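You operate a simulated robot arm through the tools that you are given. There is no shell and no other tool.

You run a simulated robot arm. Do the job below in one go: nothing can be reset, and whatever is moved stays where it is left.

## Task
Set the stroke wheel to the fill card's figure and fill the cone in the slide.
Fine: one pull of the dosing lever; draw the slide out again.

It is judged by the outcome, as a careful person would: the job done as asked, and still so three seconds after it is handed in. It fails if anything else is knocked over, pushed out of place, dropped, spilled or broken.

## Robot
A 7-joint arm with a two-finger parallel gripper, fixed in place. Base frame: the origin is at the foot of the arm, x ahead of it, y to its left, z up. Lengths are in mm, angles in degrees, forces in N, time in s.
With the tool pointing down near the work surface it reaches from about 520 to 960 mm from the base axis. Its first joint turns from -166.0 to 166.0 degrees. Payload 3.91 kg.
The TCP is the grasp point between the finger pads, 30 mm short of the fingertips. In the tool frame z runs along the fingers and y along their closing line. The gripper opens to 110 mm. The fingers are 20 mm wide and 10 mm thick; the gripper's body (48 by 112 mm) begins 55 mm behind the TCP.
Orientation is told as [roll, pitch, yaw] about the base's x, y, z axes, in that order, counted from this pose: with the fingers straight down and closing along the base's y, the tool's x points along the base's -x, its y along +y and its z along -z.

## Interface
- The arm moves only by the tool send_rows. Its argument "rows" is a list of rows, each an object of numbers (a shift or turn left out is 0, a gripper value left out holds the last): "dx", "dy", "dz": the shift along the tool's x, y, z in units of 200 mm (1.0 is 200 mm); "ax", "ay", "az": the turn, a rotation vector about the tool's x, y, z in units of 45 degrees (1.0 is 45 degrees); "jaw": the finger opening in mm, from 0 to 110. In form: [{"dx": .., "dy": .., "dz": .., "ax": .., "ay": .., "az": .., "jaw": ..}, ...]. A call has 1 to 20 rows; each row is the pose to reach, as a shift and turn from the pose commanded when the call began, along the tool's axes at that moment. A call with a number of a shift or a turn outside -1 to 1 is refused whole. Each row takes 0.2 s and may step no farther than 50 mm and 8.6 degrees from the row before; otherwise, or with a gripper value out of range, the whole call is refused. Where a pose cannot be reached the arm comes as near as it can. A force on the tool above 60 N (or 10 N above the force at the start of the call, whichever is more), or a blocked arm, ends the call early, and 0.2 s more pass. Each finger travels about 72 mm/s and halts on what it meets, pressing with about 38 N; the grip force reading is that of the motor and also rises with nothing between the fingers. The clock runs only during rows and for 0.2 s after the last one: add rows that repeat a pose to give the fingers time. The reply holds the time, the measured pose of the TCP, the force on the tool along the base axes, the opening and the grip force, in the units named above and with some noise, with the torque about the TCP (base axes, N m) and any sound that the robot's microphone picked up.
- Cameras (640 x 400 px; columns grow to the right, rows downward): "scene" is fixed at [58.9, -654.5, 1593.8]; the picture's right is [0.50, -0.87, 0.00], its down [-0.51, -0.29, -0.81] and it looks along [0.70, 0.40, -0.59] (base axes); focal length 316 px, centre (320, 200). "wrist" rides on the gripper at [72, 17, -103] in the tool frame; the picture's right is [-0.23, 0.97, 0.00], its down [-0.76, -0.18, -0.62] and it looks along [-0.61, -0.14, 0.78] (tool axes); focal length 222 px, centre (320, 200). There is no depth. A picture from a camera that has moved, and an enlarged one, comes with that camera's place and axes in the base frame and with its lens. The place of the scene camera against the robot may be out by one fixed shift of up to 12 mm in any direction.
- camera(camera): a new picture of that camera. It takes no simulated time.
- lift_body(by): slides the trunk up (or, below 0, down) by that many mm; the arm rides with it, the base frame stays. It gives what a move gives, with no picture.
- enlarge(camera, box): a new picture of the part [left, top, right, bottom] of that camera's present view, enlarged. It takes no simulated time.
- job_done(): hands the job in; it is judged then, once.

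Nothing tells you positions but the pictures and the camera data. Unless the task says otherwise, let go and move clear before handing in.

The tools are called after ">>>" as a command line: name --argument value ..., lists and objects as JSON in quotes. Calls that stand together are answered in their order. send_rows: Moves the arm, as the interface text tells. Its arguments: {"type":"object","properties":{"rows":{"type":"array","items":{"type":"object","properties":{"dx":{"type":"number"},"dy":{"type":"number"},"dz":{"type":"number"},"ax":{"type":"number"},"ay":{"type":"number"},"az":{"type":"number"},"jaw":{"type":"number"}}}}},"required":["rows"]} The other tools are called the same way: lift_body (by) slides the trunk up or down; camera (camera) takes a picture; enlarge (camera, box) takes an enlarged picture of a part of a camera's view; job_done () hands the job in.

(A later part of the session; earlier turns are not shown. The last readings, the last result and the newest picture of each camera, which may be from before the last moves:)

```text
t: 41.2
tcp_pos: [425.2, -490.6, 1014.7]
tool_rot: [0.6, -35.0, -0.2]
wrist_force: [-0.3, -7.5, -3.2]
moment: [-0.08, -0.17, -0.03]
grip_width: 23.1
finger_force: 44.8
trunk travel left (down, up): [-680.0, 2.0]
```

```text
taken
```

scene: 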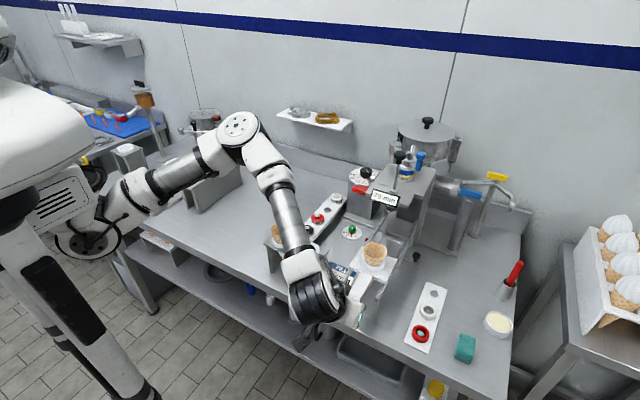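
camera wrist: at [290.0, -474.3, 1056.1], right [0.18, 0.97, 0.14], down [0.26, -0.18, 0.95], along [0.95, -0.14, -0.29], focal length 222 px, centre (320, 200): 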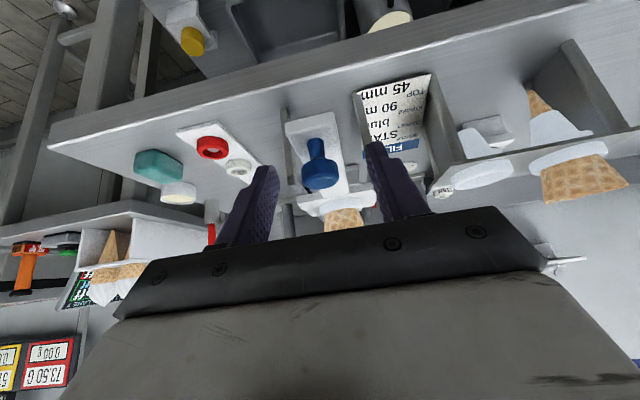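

>>> send_rows --rows '[{"dx": -0.049, "dz": 0.0346, "dy": -0.008, "jaw": 14}, {"dx": -0.098, "dz": 0.0692, "dy": -0.01, "jaw": 14}, {"dx": -0.147, "dz": 0.1038, "dy": -0.012, "jaw": 14}, {"dx": -0.196, "dz": 0.1385, "dy": -0.014, "jaw": 14}]'

```text
t: 42.2
tcp_pos: [472.3, -490.1, 1013.1]
tool_rot: [0.9, -35.1, -0.1]
wrist_force: [-2.0, 18.8, -9.1]
moment: [0.39, 0.18, 0.25]
grip_width: 23.2
finger_force: 45.2
trunk travel left (down, up): [-680.0, 2.0]
```

>>> send_rows --rows '[{"dx": -0.046, "dz": 0.0385, "dy": 0.009, "jaw": 14}, {"dx": -0.095, "dz": 0.073, "dy": 0.009, "jaw": 14}, {"dx": -0.144, "dz": 0.1078, "dy": 0.009, "jaw": 14}, {"dx": -0.193, "dz": 0.1425, "dy": 0.009, "jaw": 14}]'

>>> camera --camera "scene"

>>> camera --camera "wrist"

```text
t: 43.2
tcp_pos: [519.0, -489.0, 1014.9]
tool_rot: [0.4, -35.2, -0.1]
wrist_force: [-1.3, 2.5, -4.9]
moment: [-0.04, -0.04, 0.06]
grip_width: 23.1
finger_force: 44.1
trunk travel left (down, up): [-680.0, 2.0]
```

```text
taken
```

scene: 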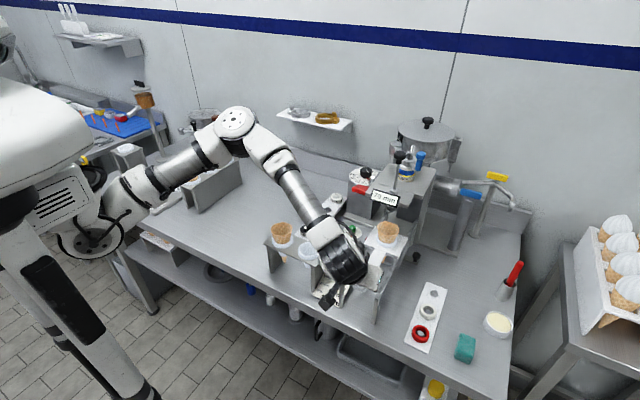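

```text
taken
camera wrist: at [400.8, -474.2, 1056.3], right [0.18, 0.97, 0.14], down [0.26, -0.18, 0.95], along [0.95, -0.14, -0.29], focal length 222 px, centre (320, 200)
```

wrist: 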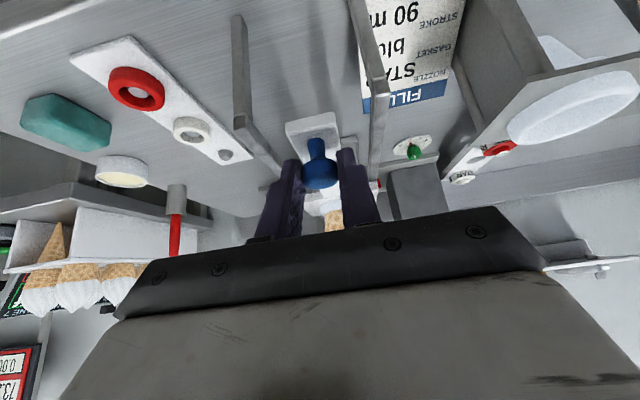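

>>> enlarge --camera "scene" --box '[340, 180, 440, 280]'

>>> enlarge --camera "wrist" --box '[230, 90, 420, 240]'

```text
4.00 times, centred on (390, 230) of scene
camera zoom: at [58.9, -654.5, 1593.8], right [0.5, -0.87, 0.0], down [-0.51, -0.29, -0.81], along [0.7, 0.4, -0.59], focal length 1262 px, centre (40, 80)
```

zoom: 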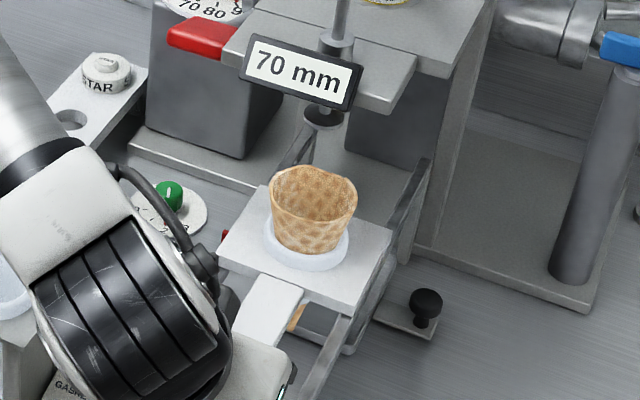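

```text
2.67 times, centred on (325, 165) of wrist
camera zoom: at [400.8, -474.2, 1056.3], right [0.18, 0.97, 0.14], down [0.26, -0.18, 0.95], along [0.95, -0.14, -0.29], focal length 592 px, centre (307, 293)
```

zoom: 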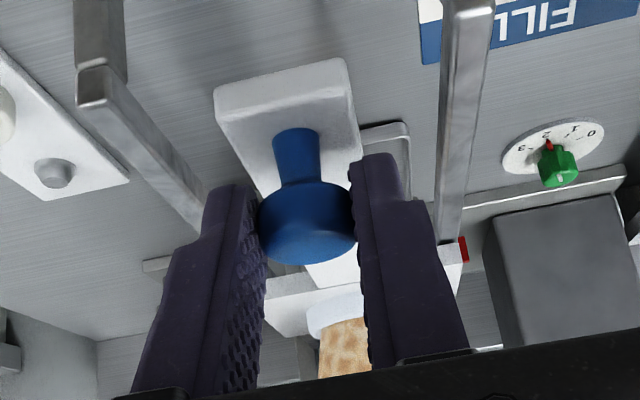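

Slide moves smoothly and the cone is upright. Continuing inward.

>>> send_rows --rows '[{"dx": -0.049, "dz": 0.0346, "jaw": 14}, {"dx": -0.098, "dz": 0.0692, "jaw": 14}, {"dx": -0.147, "dz": 0.1038, "jaw": 14}, {"dx": -0.196, "dz": 0.1385, "jaw": 14}]'

>>> enlarge --camera "scene" --box '[340, 180, 440, 280]'

>>> camera --camera "wrist"

```text
t: 44.2
tcp_pos: [567.2, -490.5, 1013.9]
tool_rot: [0.6, -35.2, 0.0]
wrist_force: [0.0, 0.8, -3.8]
moment: [-0.01, 0.11, -0.03]
grip_width: 23.1
finger_force: 45.8
trunk travel left (down, up): [-680.0, 2.0]
```

```text
4.00 times, centred on (390, 230) of scene
camera zoom: at [58.9, -654.5, 1593.8], right [0.5, -0.87, 0.0], down [-0.51, -0.29, -0.81], along [0.7, 0.4, -0.59], focal length 1262 px, centre (40, 80)
```

zoom: 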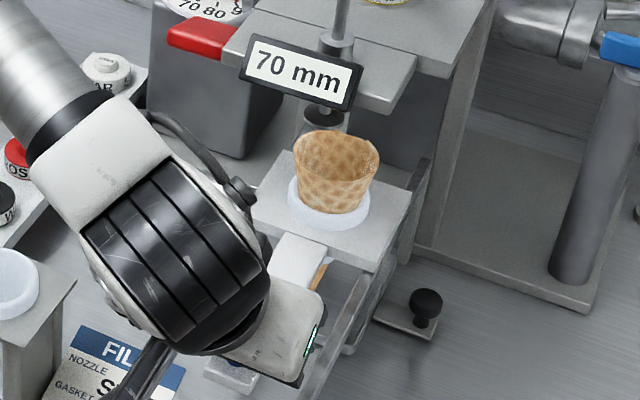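

```text
taken
camera wrist: at [447.7, -474.6, 1056.3], right [0.18, 0.97, 0.14], down [0.26, -0.18, 0.95], along [0.95, -0.14, -0.29], focal length 222 px, centre (320, 200)
```

wrist: 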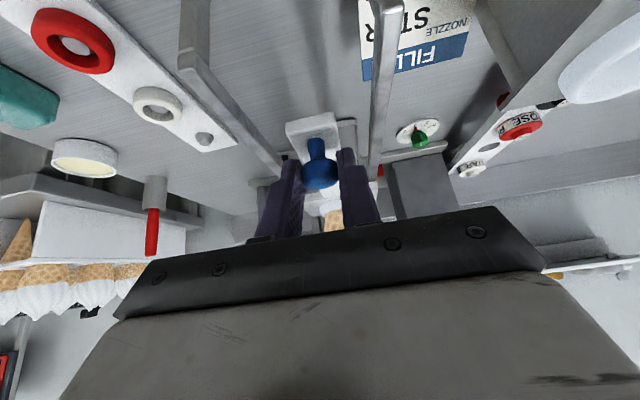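

>>> send_rows --rows '[{"dx": -0.049, "dz": 0.0346, "jaw": 14}, {"dx": -0.098, "dz": 0.0692, "jaw": 14}, {"dx": -0.147, "dz": 0.1038, "jaw": 14}]'

>>> enlarge --camera "scene" --box '[340, 180, 440, 280]'

>>> camera --camera "wrist"

```text
t: 45.0
tcp_pos: [604.4, -490.3, 1014.1]
tool_rot: [0.6, -35.2, 0.0]
wrist_force: [-0.1, 6.9, -1.8]
moment: [0.18, 0.52, 0.09]
grip_width: 23.0
finger_force: 45.1
trunk travel left (down, up): [-680.0, 2.0]
```

```text
4.00 times, centred on (390, 230) of scene
camera zoom: at [58.9, -654.5, 1593.8], right [0.5, -0.87, 0.0], down [-0.51, -0.29, -0.81], along [0.7, 0.4, -0.59], focal length 1262 px, centre (40, 80)
```

zoom: 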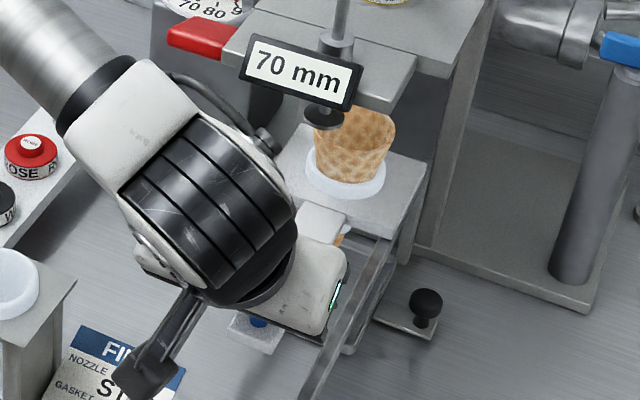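

```text
taken
camera wrist: at [485.4, -474.8, 1056.3], right [0.18, 0.97, 0.14], down [0.26, -0.18, 0.95], along [0.95, -0.13, -0.29], focal length 222 px, centre (320, 200)
```

wrist: 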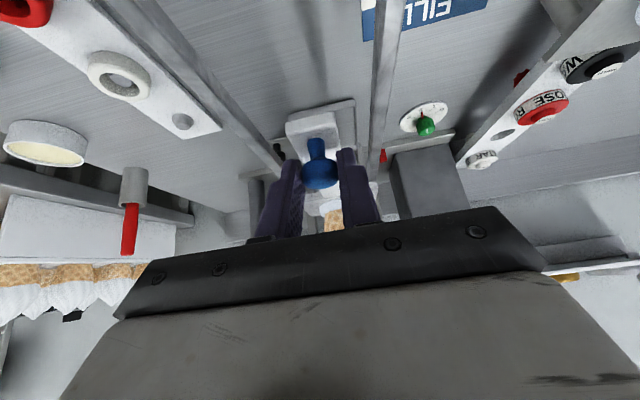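

>>> send_rows --rows '[{"dx": -0.033, "dz": 0.023, "dy": -0.001, "jaw": 14}, {"dx": -0.0654, "dz": 0.0462, "dy": -0.002, "jaw": 14}, {"dx": -0.0817, "dz": 0.0577, "dy": -0.002, "jaw": 14}]'

>>> enlarge --camera "scene" --box '[340, 160, 440, 260]'

```text
t: 45.8
tcp_pos: [616.7, -489.5, 1014.3]
tool_rot: [0.5, -34.8, -0.4]
wrist_force: [-40.3, 20.5, 1.0]
moment: [0.37, 0.94, 0.18]
grip_width: 23.3
finger_force: 45.1
trunk travel left (down, up): [-680.0, 2.0]
```

```text
4.00 times, centred on (390, 210) of scene
camera zoom: at [58.9, -654.5, 1593.8], right [0.5, -0.87, 0.0], down [-0.51, -0.29, -0.81], along [0.7, 0.4, -0.59], focal length 1262 px, centre (40, 160)
```

zoom: 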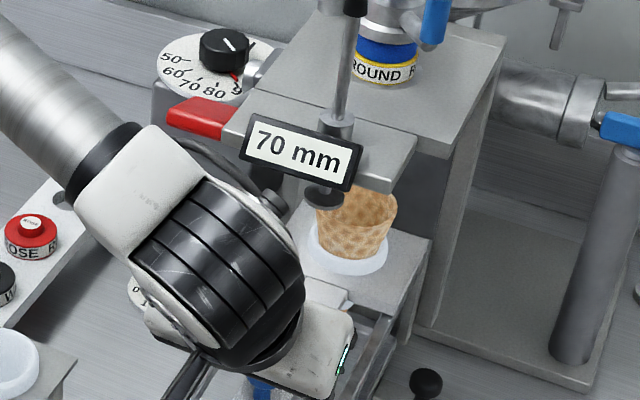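

The slide has come up against its end stop (about 208 mm of travel). I'll relax the push and then check that the cone sits under the nozzle.

>>> send_rows --rows '[{"dx": 0.014, "dz": -0.01, "dy": 0.006, "jaw": 14}, {"dx": 0.0286, "dz": -0.0202, "dy": 0.009, "jaw": 14}]'

>>> camera --camera "wrist"

```text
t: 46.4
tcp_pos: [617.1, -489.3, 1015.2]
tool_rot: [0.3, -35.1, 0.2]
wrist_force: [-13.2, -5.4, -1.0]
moment: [-0.19, 1.43, -0.07]
grip_width: 23.1
finger_force: 45.0
trunk travel left (down, up): [-680.0, 2.0]
```

```text
taken
camera wrist: at [498.1, -474.2, 1056.2], right [0.18, 0.97, 0.13], down [0.26, -0.18, 0.95], along [0.95, -0.14, -0.29], focal length 222 px, centre (320, 200)
```

wrist: 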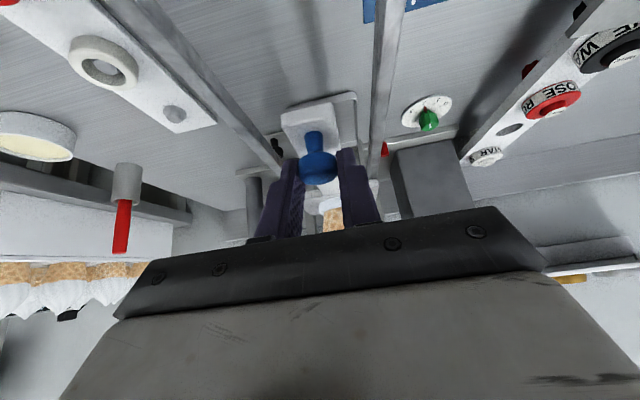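

>>> send_rows --rows '[{"jaw": 34}, {"jaw": 48}, {"jaw": 48}]'

>>> enlarge --camera "wrist" --box '[240, 80, 420, 230]'

```text
t: 47.2
tcp_pos: [616.7, -488.2, 1013.6]
tool_rot: [0.5, -35.2, -0.1]
wrist_force: [0.3, 0.3, 0.6]
moment: [0.02, -0.01, -0.03]
grip_width: 47.8
finger_force: 0.1
trunk travel left (down, up): [-680.0, 2.0]
```

```text
2.67 times, centred on (330, 155) of wrist
camera zoom: at [498.2, -473.4, 1055.5], right [0.18, 0.97, 0.14], down [0.26, -0.18, 0.95], along [0.95, -0.14, -0.29], focal length 592 px, centre (293, 320)
```

zoom: 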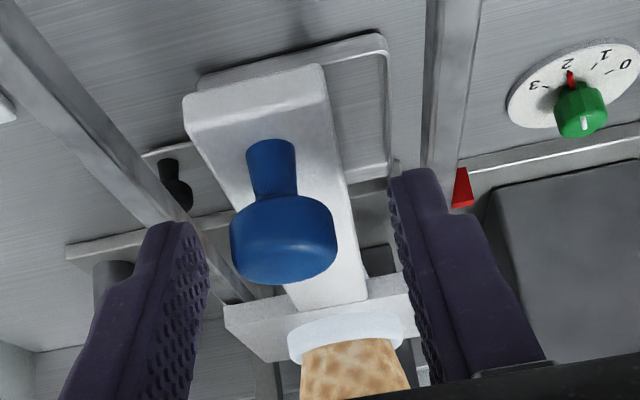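

The slide stays put. Now backing away and up, then over to the left side to view the cone under the nozzle and the lever.

>>> send_rows --rows '[{"dz": -0.15}, {"dz": -0.3}, {"dz": -0.45}]'

```text
t: 48.0
tcp_pos: [564.8, -489.8, 1085.1]
tool_rot: [0.6, -35.2, -0.1]
wrist_force: [0.5, 0.2, 1.0]
moment: [-0.01, 0.03, 0.0]
grip_width: 47.8
finger_force: 0.0
trunk travel left (down, up): [-680.0, 2.0]
```

>>> send_rows --rows '[{"dx": -0.108, "dz": -0.153}, {"dx": -0.216, "dz": -0.306}, {"dx": -0.216, "dz": -0.306, "dy": 0.24}, {"dx": -0.216, "dz": -0.306, "dy": 0.48}, {"dx": -0.216, "dz": -0.306, "dy": 0.72}, {"dx": -0.216, "dz": -0.306, "dy": 0.96}]'

>>> camera --camera "wrist"

```text
t: 49.4
tcp_pos: [563.9, -298.8, 1161.5]
tool_rot: [0.5, -35.2, 0.0]
wrist_force: [0.2, 0.3, 1.0]
moment: [-0.03, -0.01, 0.0]
grip_width: 47.8
finger_force: 0.2
trunk travel left (down, up): [-680.0, 2.0]
```

```text
taken
camera wrist: at [445.4, -282.1, 1204.1], right [0.18, 0.97, 0.14], down [0.26, -0.18, 0.95], along [0.95, -0.14, -0.29], focal length 222 px, centre (320, 200)
```

wrist: 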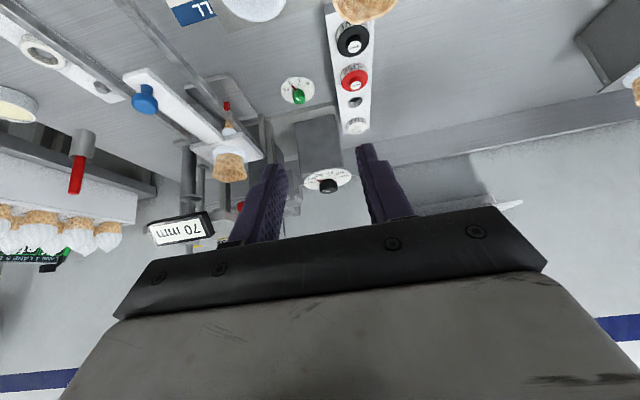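

>>> send_rows --rows '[{"dx": -0.027, "dy": 0.049, "dz": 0.055, "ax": 0.109, "ay": -0.02, "az": 0.137, "jaw": 110}, {"dx": -0.055, "dy": 0.099, "dz": 0.11, "ax": 0.218, "ay": -0.04, "az": 0.273, "jaw": 110}, {"dx": -0.082, "dy": 0.148, "dz": 0.166, "ax": 0.327, "ay": -0.06, "az": 0.41, "jaw": 110}, {"dx": -0.11, "dy": 0.197, "dz": 0.221, "ax": 0.436, "ay": -0.079, "az": 0.546, "jaw": 110}, {"dx": -0.137, "dy": 0.246, "dz": 0.276, "ax": 0.545, "ay": -0.099, "az": 0.683, "jaw": 110}, {"dx": -0.165, "dy": 0.296, "dz": 0.332, "ax": 0.654, "ay": -0.119, "az": 0.819, "jaw": 110}, {"dx": -0.192, "dy": 0.345, "dz": 0.387, "ax": 0.763, "ay": -0.139, "az": 0.956, "jaw": 110}]'

>>> camera --camera "wrist"

```text
t: 51.0
tcp_pos: [640.4, -227.2, 1122.9]
tool_rot: [0.2, -41.7, -55.1]
wrist_force: [1.1, 0.2, -0.4]
moment: [-0.01, 0.01, -0.01]
grip_width: 110.1
finger_force: 0.1
trunk travel left (down, up): [-680.0, 2.0]
```

```text
taken
camera wrist: at [584.3, -118.4, 1151.5], right [0.89, 0.42, 0.15], down [-0.06, -0.23, 0.97], along [0.44, -0.88, -0.18], focal length 222 px, centre (320, 200)
```

wrist: 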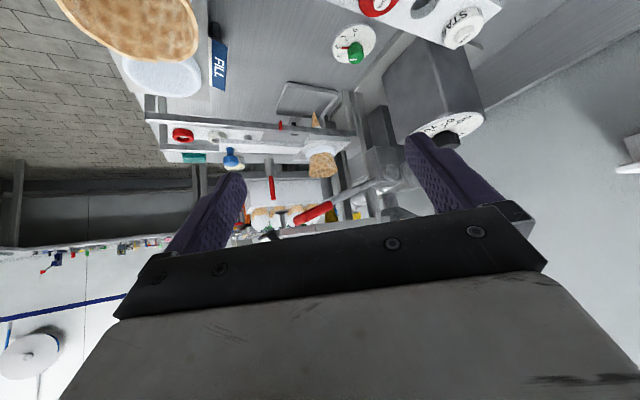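

>>> enlarge --camera "wrist" --box '[250, 80, 420, 245]'

>>> enlarge --camera "wrist" --box '[270, 120, 400, 240]'

```text
2.42 times, centred on (335, 162) of wrist
camera zoom: at [584.3, -118.4, 1151.5], right [0.89, 0.42, 0.15], down [-0.06, -0.23, 0.97], along [0.44, -0.88, -0.18], focal length 538 px, centre (284, 291)
```

zoom: 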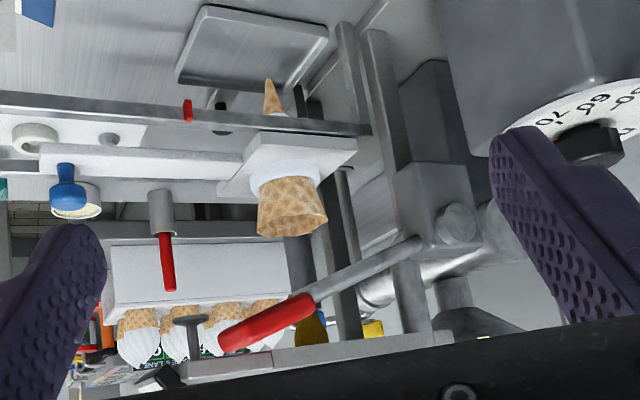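

```text
3.33 times, centred on (335, 180) of wrist
camera zoom: at [584.3, -118.4, 1151.5], right [0.89, 0.42, 0.15], down [-0.06, -0.23, 0.97], along [0.44, -0.88, -0.18], focal length 740 px, centre (270, 267)
```

zoom: 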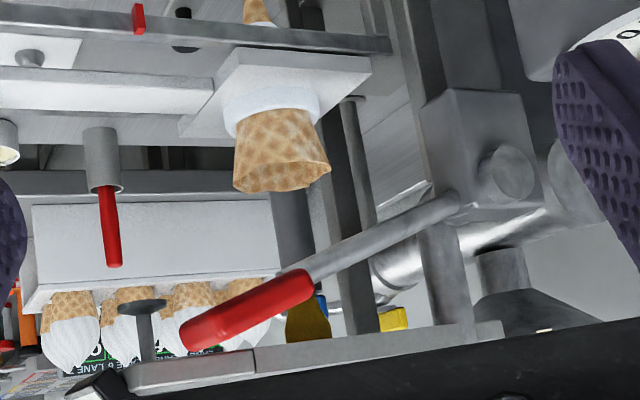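

The cone is aligned under the nozzle (≈789 vs ≈792 in the same view). The lever pivots at about (852, −379, 1060) with the red grip spanning roughly (682…746, −400, 1122…1100). I'll look closer at the grip before handling it.

>>> enlarge --camera "scene" --box '[340, 172, 380, 197]'

>>> enlarge --camera "wrist" --box '[290, 170, 380, 235]'

```text
16.00 times, centred on (360, 184) of scene
camera zoom: at [58.9, -654.5, 1593.8], right [0.5, -0.87, 0.0], down [-0.51, -0.29, -0.81], along [0.7, 0.4, -0.59], focal length 5049 px, centre (-320, 448)
```

zoom: 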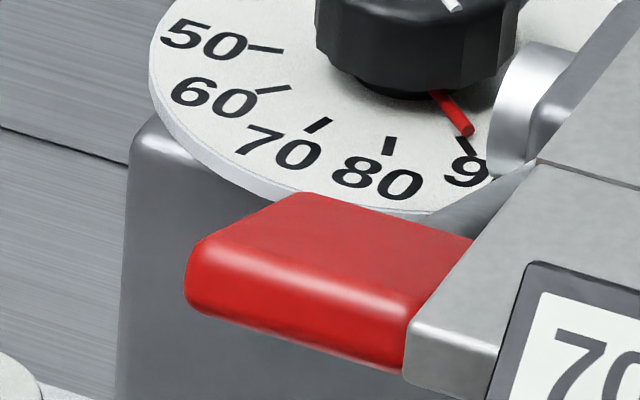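

```text
6.15 times, centred on (335, 202) of wrist
camera zoom: at [584.3, -118.4, 1151.5], right [0.89, 0.42, 0.15], down [-0.06, -0.23, 0.97], along [0.44, -0.88, -0.18], focal length 1367 px, centre (228, 185)
```

zoom: 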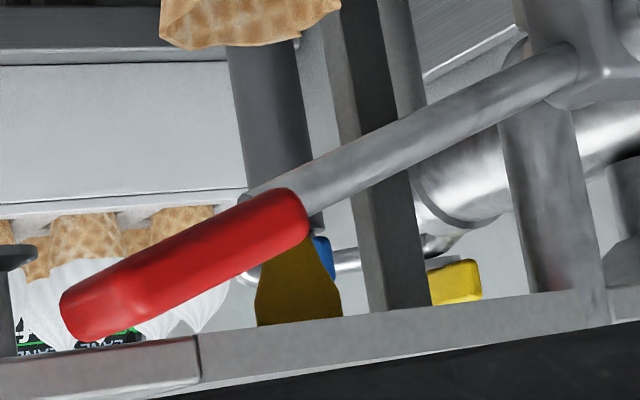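

The grip is a flat paddle about 69 mm long and ~40 mm wide (y −385 to −425), tilted 20° up. I'll press it down with closed fingertips, the tool leaning away to the left so the gripper body stays clear of the platform.

>>> send_rows --rows '[{"dx": -0.152, "dy": 0.012, "dz": -0.066, "ax": 0.04, "ay": 0.02, "az": 0.05, "jaw": 0}, {"dx": -0.303, "dy": 0.025, "dz": -0.131, "ax": 0.09, "ay": 0.05, "az": 0.115, "jaw": 0}, {"dx": -0.424, "dy": -0.041, "dz": -0.013, "ax": 0.138, "ay": 0.075, "az": 0.174, "jaw": 0}, {"dx": -0.545, "dy": -0.107, "dz": 0.105, "ax": 0.184, "ay": 0.1, "az": 0.231, "jaw": 0}]'

>>> camera --camera "wrist"

```text
t: 52.0
tcp_pos: [676.3, -319.1, 1182.3]
tool_rot: [0.6, -36.9, -68.3]
wrist_force: [-0.3, 0.1, 0.2]
moment: [0.01, -0.01, -0.01]
grip_width: 0.0
finger_force: 31.3
trunk travel left (down, up): [-680.0, 2.0]
```

```text
taken
camera wrist: at [647.4, -202.0, 1220.4], right [0.97, 0.19, 0.14], down [-0.08, -0.29, 0.95], along [0.23, -0.94, -0.26], focal length 222 px, centre (320, 200)
```

wrist: 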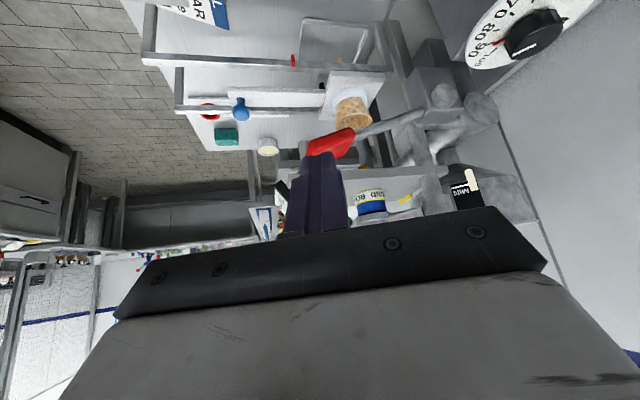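

>>> enlarge --camera "wrist" --box '[260, 70, 460, 235]'

```text
2.42 times, centred on (360, 152) of wrist
camera zoom: at [647.4, -202.0, 1220.4], right [0.97, 0.19, 0.14], down [-0.08, -0.29, 0.95], along [0.23, -0.94, -0.26], focal length 538 px, centre (223, 315)
```

zoom: 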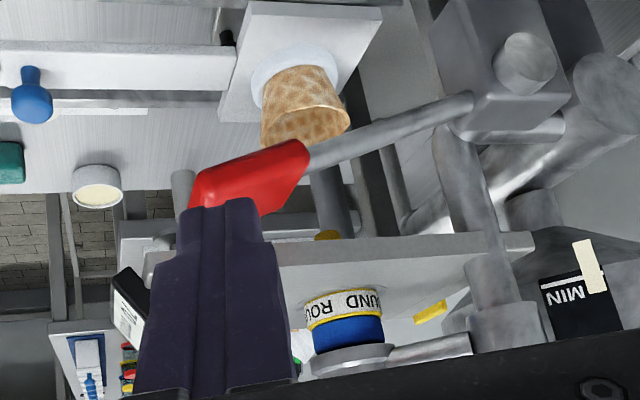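

>>> send_rows --rows '[{"dx": -0.136, "dy": -0.02, "dz": 0.119, "ax": 0.042, "ay": 0.021, "az": 0.061, "jaw": 0}, {"dx": -0.2727, "dy": -0.04, "dz": 0.2376, "ax": 0.084, "ay": 0.042, "az": 0.122, "jaw": 0}]'

>>> camera --camera "wrist"

>>> enlarge --camera "wrist" --box '[250, 90, 410, 230]'

>>> enlarge --camera "scene" --box '[300, 120, 420, 220]'

```text
t: 52.6
tcp_pos: [697.9, -390.6, 1174.8]
tool_rot: [0.7, -35.1, -75.2]
wrist_force: [0.3, 0.1, 0.4]
moment: [0.02, 0.01, 0.01]
grip_width: 0.1
finger_force: 37.5
trunk travel left (down, up): [-680.0, 2.0]
```

```text
taken
camera wrist: at [682.1, -272.2, 1218.4], right [0.99, 0.08, 0.14], down [-0.11, -0.31, 0.95], along [0.11, -0.95, -0.29], focal length 222 px, centre (320, 200)
```

wrist: 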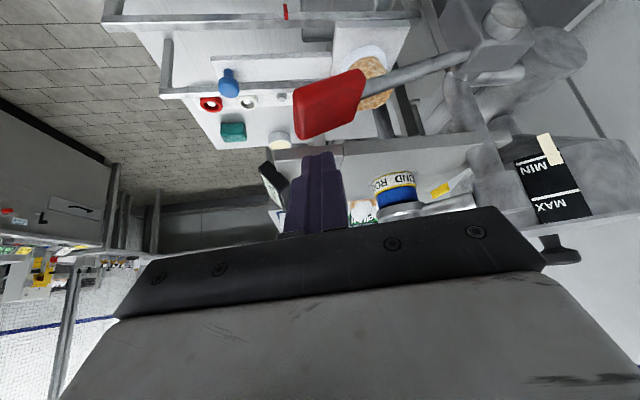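

```text
2.86 times, centred on (330, 160) of wrist
camera zoom: at [682.1, -272.2, 1218.4], right [0.99, 0.08, 0.14], down [-0.11, -0.31, 0.95], along [0.11, -0.95, -0.29], focal length 635 px, centre (291, 314)
```

zoom: 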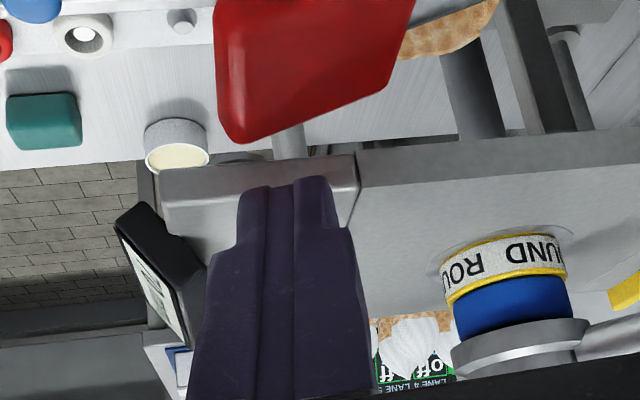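

```text
4.00 times, centred on (360, 170) of scene
camera zoom: at [58.9, -654.5, 1593.8], right [0.5, -0.87, 0.0], down [-0.51, -0.29, -0.81], along [0.7, 0.4, -0.59], focal length 1262 px, centre (160, 320)
```

zoom: 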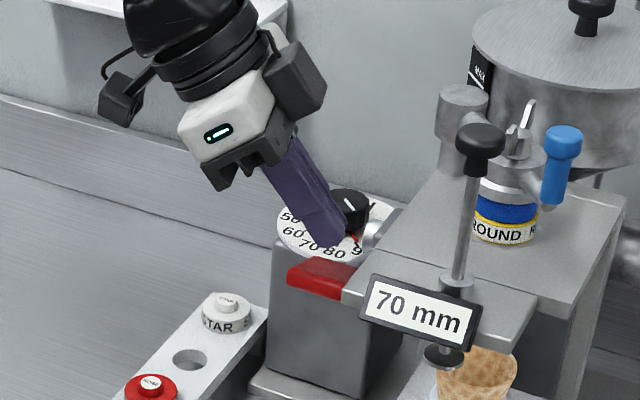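

The fingertips are above the paddle's middle. Pressing down slowly, starting with first contact.

>>> send_rows --rows '[{"dx": 0.0366, "dy": -0.0035, "dz": 0.0507, "jaw": 0}, {"dx": 0.0721, "dy": -0.0089, "dz": 0.0989, "jaw": 0}, {"dx": 0.1082, "dy": -0.0168, "dz": 0.1468, "jaw": 0}]'

>>> camera --camera "wrist"

>>> enlarge --camera "scene" --box '[300, 120, 420, 220]'

```text
t: 53.4
tcp_pos: [692.3, -388.8, 1137.6]
tool_rot: [0.7, -35.1, -75.1]
wrist_force: [-0.1, -1.8, 1.4]
moment: [-0.07, 0.06, 0.01]
grip_width: 0.0
finger_force: 37.5
trunk travel left (down, up): [-680.0, 2.0]
```

```text
taken
camera wrist: at [676.9, -271.0, 1180.5], right [0.99, 0.08, 0.14], down [-0.11, -0.3, 0.95], along [0.12, -0.95, -0.29], focal length 222 px, centre (320, 200)
```

wrist: 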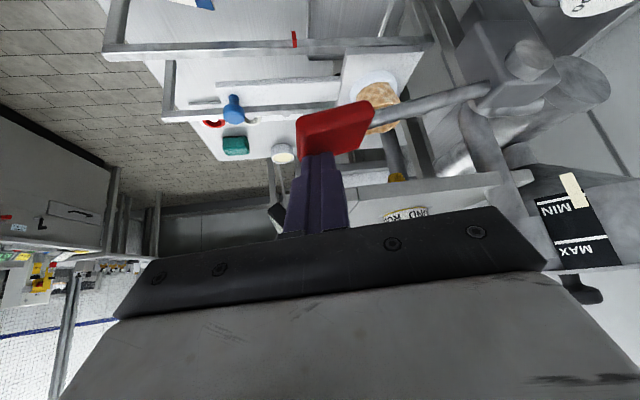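

```text
4.00 times, centred on (360, 170) of scene
camera zoom: at [58.9, -654.5, 1593.8], right [0.5, -0.87, 0.0], down [-0.51, -0.29, -0.81], along [0.7, 0.4, -0.59], focal length 1262 px, centre (160, 320)
```

zoom: 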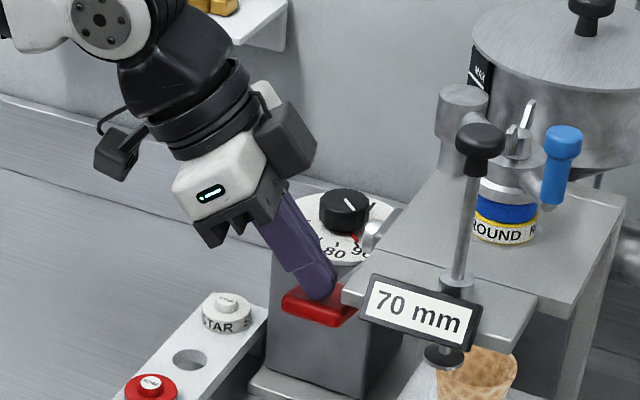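

The lever is moving down easily. Continuing along its arc.

>>> send_rows --rows '[{"dx": 0.0475, "dy": -0.0143, "dz": 0.0612, "jaw": 0}, {"dx": 0.0922, "dy": -0.0223, "dz": 0.1213, "jaw": 0}, {"dx": 0.1363, "dy": -0.0278, "dz": 0.1819, "jaw": 0}, {"dx": 0.1784, "dy": -0.0238, "dz": 0.2441, "jaw": 0}]'

>>> camera --camera "wrist"

>>> enlarge --camera "scene" --box '[300, 140, 420, 240]'

```text
t: 54.4
tcp_pos: [688.4, -386.4, 1077.9]
tool_rot: [0.7, -35.0, -75.2]
wrist_force: [-3.8, -3.9, 5.4]
moment: [-0.12, 0.01, -0.08]
grip_width: 0.2
finger_force: 38.2
trunk travel left (down, up): [-680.0, 2.0]
```

```text
taken
camera wrist: at [672.2, -268.6, 1120.1], right [0.99, 0.08, 0.14], down [-0.11, -0.3, 0.95], along [0.11, -0.95, -0.29], focal length 222 px, centre (320, 200)
```

wrist: 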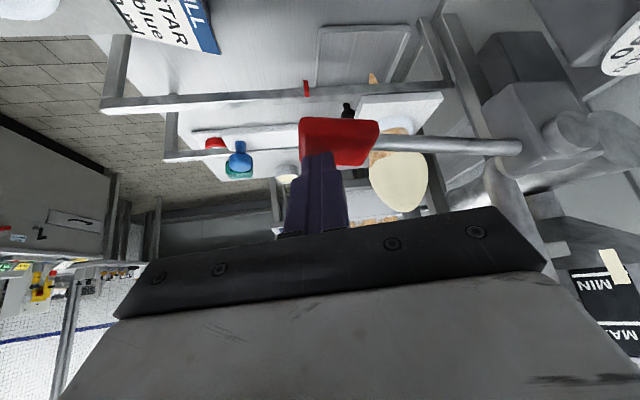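

```text
4.00 times, centred on (360, 190) of scene
camera zoom: at [58.9, -654.5, 1593.8], right [0.5, -0.87, 0.0], down [-0.51, -0.29, -0.81], along [0.7, 0.4, -0.59], focal length 1262 px, centre (160, 240)
```

zoom: 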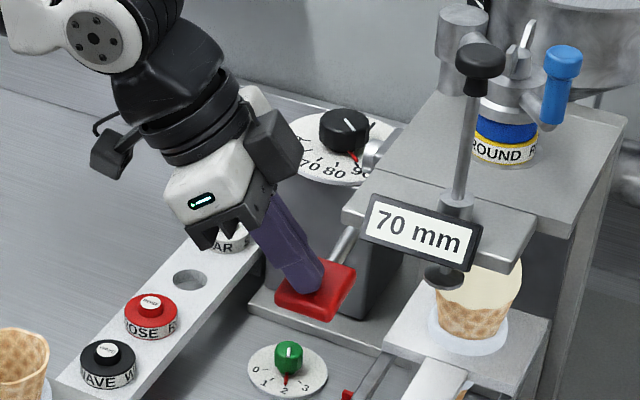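

The dose is flowing into the cone as the lever goes down. Continuing to the end of the stroke.

>>> send_rows --rows '[{"dx": 0.0423, "dy": 0.0108, "dz": 0.0657, "jaw": 0}, {"dx": 0.0847, "dy": 0.0269, "dz": 0.134, "jaw": 0}, {"dx": 0.1255, "dy": 0.0502, "dz": 0.2034, "jaw": 0}]'

>>> camera --camera "wrist"

>>> enlarge --camera "scene" --box '[320, 170, 440, 270]'

```text
t: 54.9
tcp_pos: [687.8, -388.6, 1076.7]
tool_rot: [1.4, -37.1, -75.8]
wrist_force: [-15.5, 14.6, 30.2]
moment: [0.18, 0.27, 0.0]
grip_width: 0.0
finger_force: 37.5
trunk travel left (down, up): [-680.0, 2.0]
stopped in row 2: the force on the tool passed its limit at 69 N (the readings are from after the stop); the commanded pose is now the measured one
```

```text
taken
camera wrist: at [672.6, -268.2, 1115.8], right [0.98, 0.08, 0.16], down [-0.13, -0.28, 0.95], along [0.12, -0.96, -0.26], focal length 222 px, centre (320, 200)
```

wrist: 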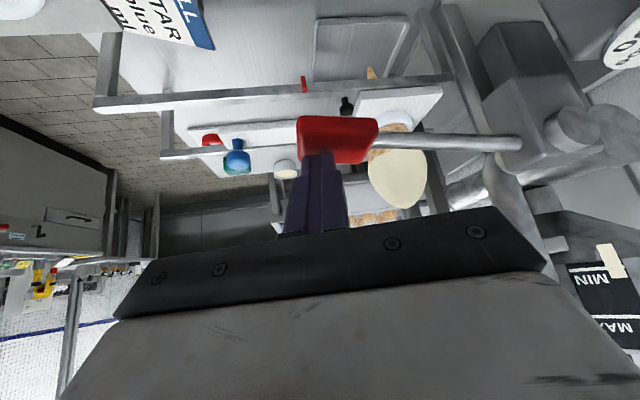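

```text
4.00 times, centred on (380, 220) of scene
camera zoom: at [58.9, -654.5, 1593.8], right [0.5, -0.87, 0.0], down [-0.51, -0.29, -0.81], along [0.7, 0.4, -0.59], focal length 1262 px, centre (80, 120)
```

zoom: 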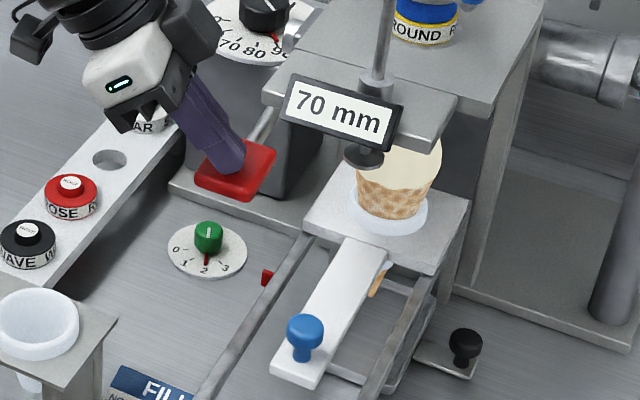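

The lever has reached its end stop and the cone now holds a full swirl. I'll ease off upward and see whether the lever returns by itself.

>>> send_rows --rows '[{"dx": -0.03, "dz": -0.04, "jaw": 0}, {"dx": -0.06, "dz": -0.08, "jaw": 0}, {"dx": -0.09, "dz": -0.12, "jaw": 0}]'

>>> camera --camera "wrist"

>>> enlarge --camera "scene" --box '[320, 150, 440, 250]'

```text
t: 55.6
tcp_pos: [691.4, -389.8, 1099.6]
tool_rot: [1.2, -36.2, -75.5]
wrist_force: [0.5, -1.0, 5.1]
moment: [-0.08, -0.07, 0.04]
grip_width: 0.0
finger_force: 37.5
trunk travel left (down, up): [-680.0, 2.0]
```

```text
taken
camera wrist: at [675.0, -271.0, 1139.3], right [0.99, 0.08, 0.15], down [-0.12, -0.29, 0.95], along [0.12, -0.95, -0.27], focal length 222 px, centre (320, 200)
```

wrist: 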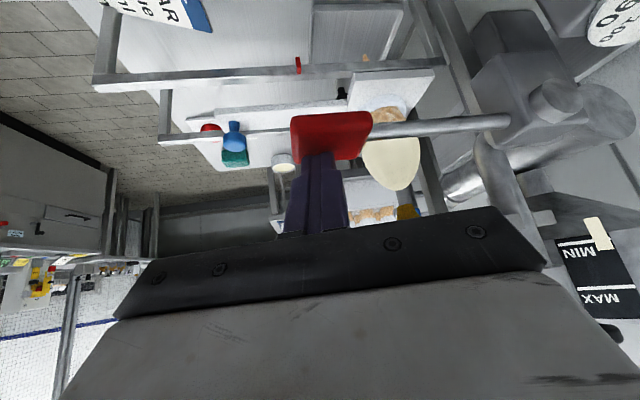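

```text
4.00 times, centred on (380, 200) of scene
camera zoom: at [58.9, -654.5, 1593.8], right [0.5, -0.87, 0.0], down [-0.51, -0.29, -0.81], along [0.7, 0.4, -0.59], focal length 1262 px, centre (80, 200)
```

zoom: 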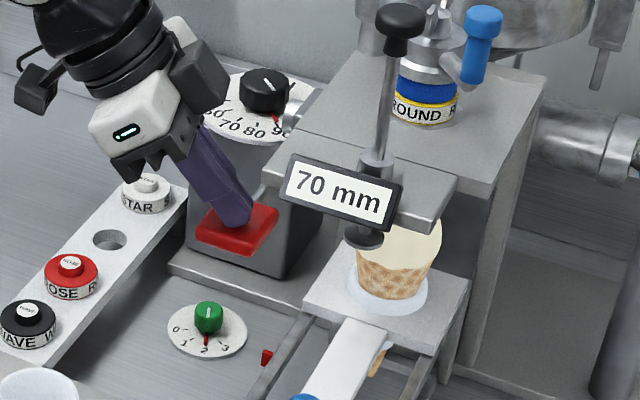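

The lever is spring-loaded and follows the fingers up. I'll let it return gently to rest and clear it.

>>> send_rows --rows '[{"dx": -0.037, "dy": 0.002, "dz": -0.05, "jaw": 0}, {"dx": -0.074, "dy": 0.006, "dz": -0.1, "jaw": 0}, {"dx": -0.111, "dy": 0.012, "dz": -0.149, "jaw": 0}, {"dx": -0.15, "dy": 0.018, "dz": -0.199, "jaw": 0}, {"dx": -0.188, "dy": 0.024, "dz": -0.249, "jaw": 0}, {"dx": -0.2275, "dy": 0.029, "dz": -0.298, "jaw": 0}]'

>>> camera --camera "wrist"

>>> enlarge --camera "scene" --box '[320, 150, 440, 250]'

```text
t: 57.0
tcp_pos: [695.1, -391.3, 1173.3]
tool_rot: [1.2, -36.2, -75.6]
wrist_force: [0.4, -0.5, 0.5]
moment: [0.02, -0.02, -0.01]
grip_width: 0.0
finger_force: 37.7
trunk travel left (down, up): [-680.0, 2.0]
```

```text
taken
camera wrist: at [679.8, -272.0, 1213.8], right [0.99, 0.08, 0.15], down [-0.12, -0.29, 0.95], along [0.12, -0.95, -0.27], focal length 222 px, centre (320, 200)
```

wrist: 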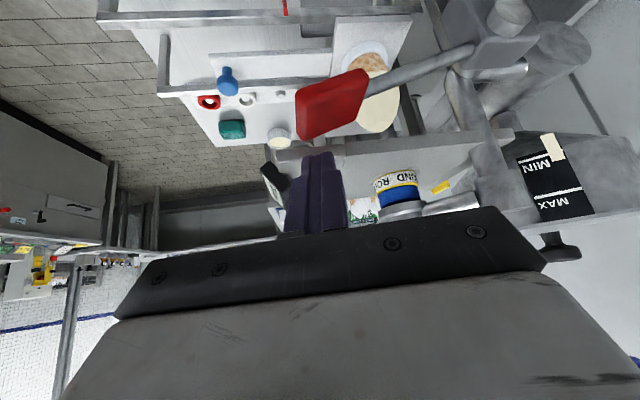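

```text
4.00 times, centred on (380, 200) of scene
camera zoom: at [58.9, -654.5, 1593.8], right [0.5, -0.87, 0.0], down [-0.51, -0.29, -0.81], along [0.7, 0.4, -0.59], focal length 1262 px, centre (80, 200)
```

zoom: 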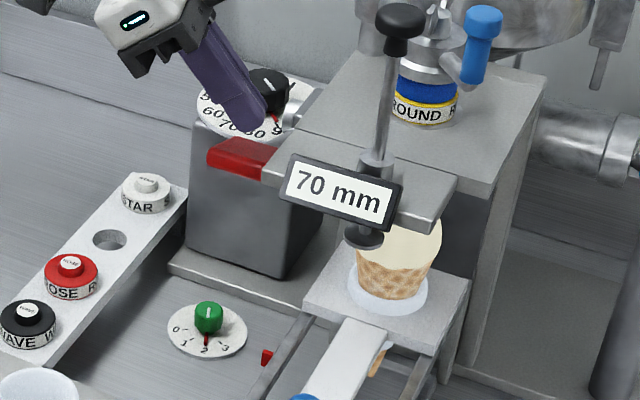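

The lever is back at rest. Before drawing the slide out I'll check the gap between the swirl top and the gauge disc from the left side.

>>> send_rows --rows '[{"dx": 0.142, "dy": 0.005, "dz": -0.12, "ax": -0.048, "ay": -0.02, "az": -0.059}, {"dx": 0.284, "dy": 0.01, "dz": -0.239, "ax": -0.096, "ay": -0.041, "az": -0.119}, {"dx": 0.426, "dy": 0.015, "dz": -0.359, "ax": -0.144, "ay": -0.061, "az": -0.178}, {"dx": 0.5685, "dy": 0.0195, "dz": -0.478, "ax": -0.193, "ay": -0.081, "az": -0.237}, {"dx": 0.706, "dy": -0.018, "dz": -0.394, "ax": -0.241, "ay": -0.102, "az": -0.297}, {"dx": 0.8437, "dy": -0.056, "dz": -0.309, "ax": -0.289, "ay": -0.122, "az": -0.356}]'

>>> camera --camera "wrist"

>>> enlarge --camera "wrist" --box '[270, 120, 400, 240]'

```text
t: 58.5
tcp_pos: [639.7, -225.0, 1121.5]
tool_rot: [1.1, -42.4, -54.9]
wrist_force: [0.0, -0.4, -0.2]
moment: [-0.01, 0.04, 0.01]
grip_width: 0.0
finger_force: 37.7
trunk travel left (down, up): [-680.0, 2.0]
```

```text
taken
camera wrist: at [581.0, -116.9, 1149.7], right [0.89, 0.43, 0.17], down [-0.07, -0.23, 0.97], along [0.46, -0.87, -0.17], focal length 222 px, centre (320, 200)
```

wrist: 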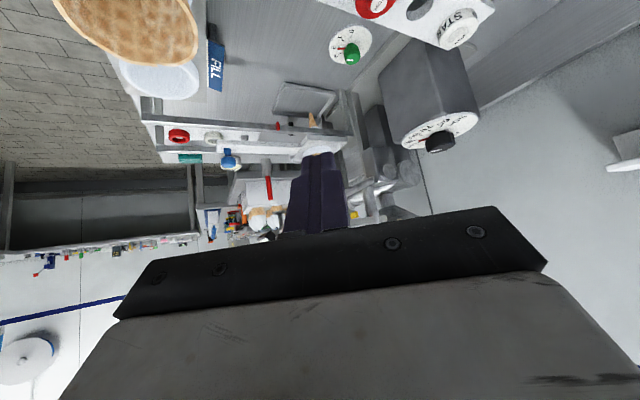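

```text
3.33 times, centred on (335, 180) of wrist
camera zoom: at [581.0, -116.9, 1149.7], right [0.89, 0.43, 0.17], down [-0.07, -0.23, 0.97], along [0.46, -0.87, -0.17], focal length 740 px, centre (270, 267)
```

zoom: 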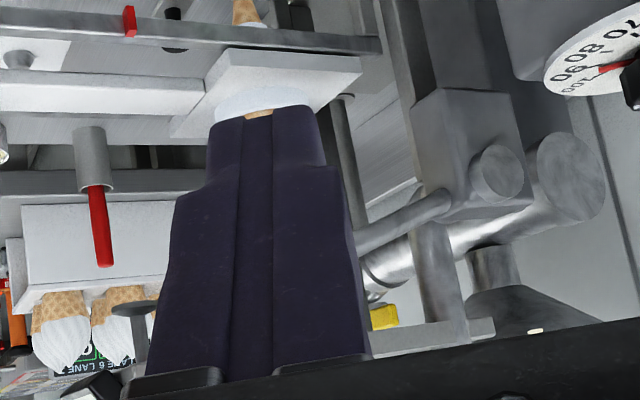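

Fingers block the view; I'll open them.

>>> send_rows --rows '[{"jaw": 110}, {"jaw": 110}, {"jaw": 110}, {"jaw": 110}]'

>>> enlarge --camera "wrist" --box '[270, 120, 400, 240]'

>>> enlarge --camera "wrist" --box '[285, 145, 345, 215]'

```text
t: 59.5
tcp_pos: [640.2, -226.2, 1122.7]
tool_rot: [1.2, -42.2, -55.0]
wrist_force: [-0.3, 0.8, -1.0]
moment: [0.0, 0.03, 0.0]
grip_width: 110.1
finger_force: 0.0
trunk travel left (down, up): [-680.0, 2.0]
```

```text
3.33 times, centred on (335, 180) of wrist
camera zoom: at [581.5, -117.1, 1149.9], right [0.89, 0.43, 0.17], down [-0.07, -0.23, 0.97], along [0.46, -0.87, -0.17], focal length 740 px, centre (270, 267)
```

zoom: 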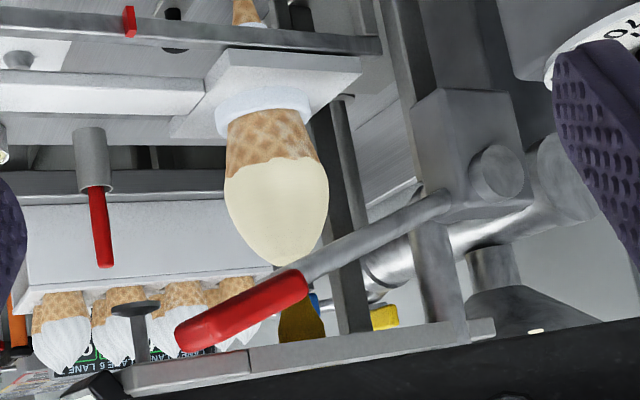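

```text
5.71 times, centred on (315, 180) of wrist
camera zoom: at [581.5, -117.1, 1149.9], right [0.89, 0.43, 0.17], down [-0.07, -0.23, 0.97], along [0.46, -0.87, -0.17], focal length 1269 px, centre (349, 314)
```

zoom: 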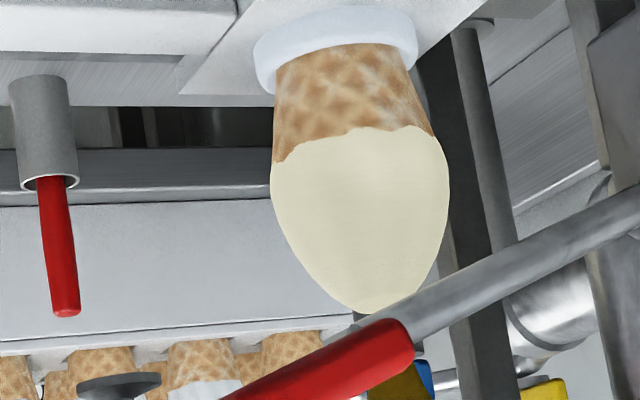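

The swirl top (z≈1078) clears the disc (underside ≈1089) by about 10 mm. Now I return to the slide knob the way I came.

>>> send_rows --rows '[{"dx": -0.027, "dy": -0.074, "dz": -0.014, "ax": -0.109, "ay": 0.02, "az": -0.137}, {"dx": -0.055, "dy": -0.148, "dz": -0.029, "ax": -0.218, "ay": 0.04, "az": -0.273}, {"dx": -0.082, "dy": -0.222, "dz": -0.043, "ax": -0.327, "ay": 0.06, "az": -0.41}, {"dx": -0.109, "dy": -0.296, "dz": -0.058, "ax": -0.436, "ay": 0.079, "az": -0.546}, {"dx": -0.136, "dy": -0.37, "dz": -0.072, "ax": -0.545, "ay": 0.099, "az": -0.683, "jaw": 80}, {"dx": -0.164, "dy": -0.445, "dz": -0.087, "ax": -0.654, "ay": 0.119, "az": -0.819, "jaw": 52}, {"dx": -0.191, "dy": -0.5187, "dz": -0.101, "ax": -0.763, "ay": 0.139, "az": -0.956, "jaw": 52}]'

```text
t: 61.0
tcp_pos: [564.9, -299.7, 1164.7]
tool_rot: [0.5, -36.1, 0.7]
wrist_force: [0.1, -0.2, -0.8]
moment: [0.0, 0.0, -0.02]
grip_width: 52.2
finger_force: 0.1
trunk travel left (down, up): [-680.0, 2.0]
```

>>> send_rows --rows '[{"dy": -0.237}, {"dy": -0.474}, {"dy": -0.711, "ax": 0.005, "az": 0.006}, {"dy": -0.948, "ax": 0.009, "az": 0.0126}, {"dy": -0.948, "dx": 0.112, "dz": 0.154, "ax": 0.009, "az": 0.0126}, {"dy": -0.948, "dx": 0.224, "dz": 0.307, "ax": 0.009, "az": 0.0126}]'

>>> camera --camera "wrist"

>>> enlarge --camera "wrist" --box '[240, 90, 400, 230]'

```text
t: 62.5
tcp_pos: [571.0, -488.0, 1083.9]
tool_rot: [0.4, -36.0, -0.2]
wrist_force: [0.5, 0.1, -0.2]
moment: [0.04, 0.01, -0.05]
grip_width: 52.1
finger_force: 0.1
trunk travel left (down, up): [-680.0, 2.0]
```

```text
taken
camera wrist: at [451.6, -472.6, 1123.8], right [0.18, 0.97, 0.14], down [0.25, -0.18, 0.95], along [0.95, -0.14, -0.28], focal length 222 px, centre (320, 200)
```

wrist: 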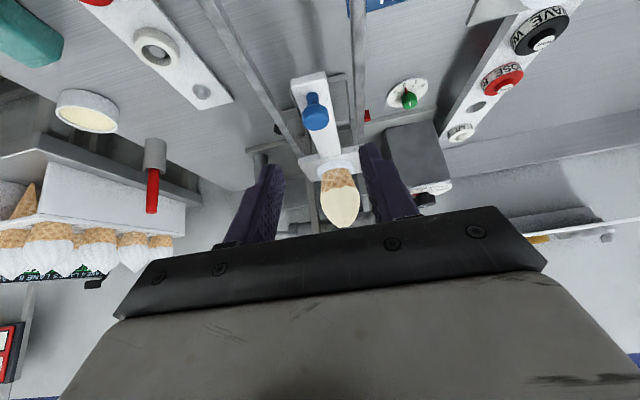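

```text
2.86 times, centred on (320, 160) of wrist
camera zoom: at [451.6, -472.6, 1123.8], right [0.18, 0.97, 0.14], down [0.25, -0.18, 0.95], along [0.95, -0.14, -0.28], focal length 635 px, centre (320, 314)
```

zoom: 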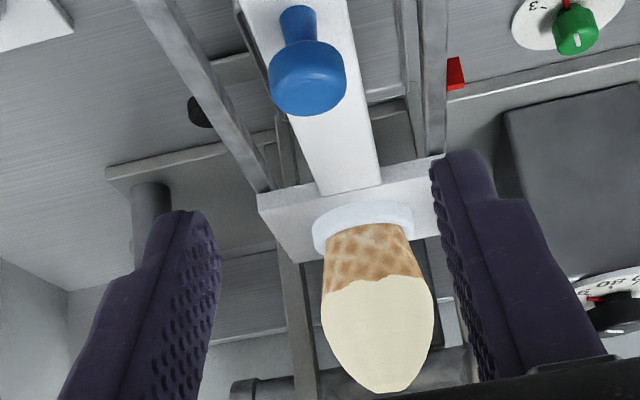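

>>> send_rows --rows '[{"dx": 0.006, "dy": -0.017, "dz": 0.15}, {"dx": 0.012, "dy": -0.017, "dz": 0.3}, {"dx": 0.019, "dy": -0.017, "dz": 0.415}]'

>>> enlarge --camera "wrist" --box '[240, 90, 400, 230]'

```text
t: 63.2
tcp_pos: [613.5, -493.9, 1016.2]
tool_rot: [0.4, -35.9, -0.1]
wrist_force: [0.9, 0.2, -0.2]
moment: [0.03, 0.0, -0.01]
grip_width: 51.7
finger_force: 0.1
trunk travel left (down, up): [-680.0, 2.0]
```

```text
2.86 times, centred on (320, 160) of wrist
camera zoom: at [494.9, -477.9, 1056.8], right [0.18, 0.97, 0.14], down [0.25, -0.18, 0.95], along [0.95, -0.14, -0.28], focal length 635 px, centre (320, 314)
```

zoom: 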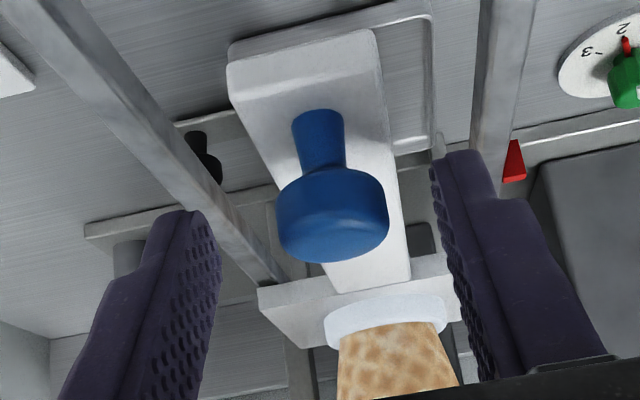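

>>> send_rows --rows '[{"dx": -0.0077, "dy": 0.0125, "dz": 0.015}, {"dx": -0.0077, "dy": 0.0125, "dz": 0.015, "jaw": 14}, {"dx": -0.0077, "dy": 0.0125, "dz": 0.015, "jaw": 14}, {"dx": -0.0077, "dy": 0.0125, "dz": 0.015, "jaw": 14}]'

>>> enlarge --camera "wrist" --box '[240, 90, 400, 230]'

```text
t: 64.2
tcp_pos: [616.7, -490.3, 1015.2]
tool_rot: [0.5, -35.9, -0.1]
wrist_force: [-1.3, 3.7, -1.9]
moment: [0.12, -0.23, 0.01]
grip_width: 23.2
finger_force: 44.9
trunk travel left (down, up): [-680.0, 2.0]
```

```text
2.86 times, centred on (320, 160) of wrist
camera zoom: at [496.5, -474.3, 1055.4], right [0.18, 0.97, 0.14], down [0.25, -0.18, 0.95], along [0.95, -0.14, -0.28], focal length 635 px, centre (320, 314)
```

zoom: 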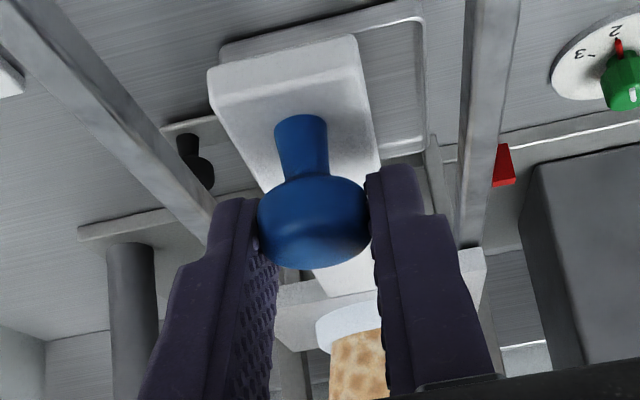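

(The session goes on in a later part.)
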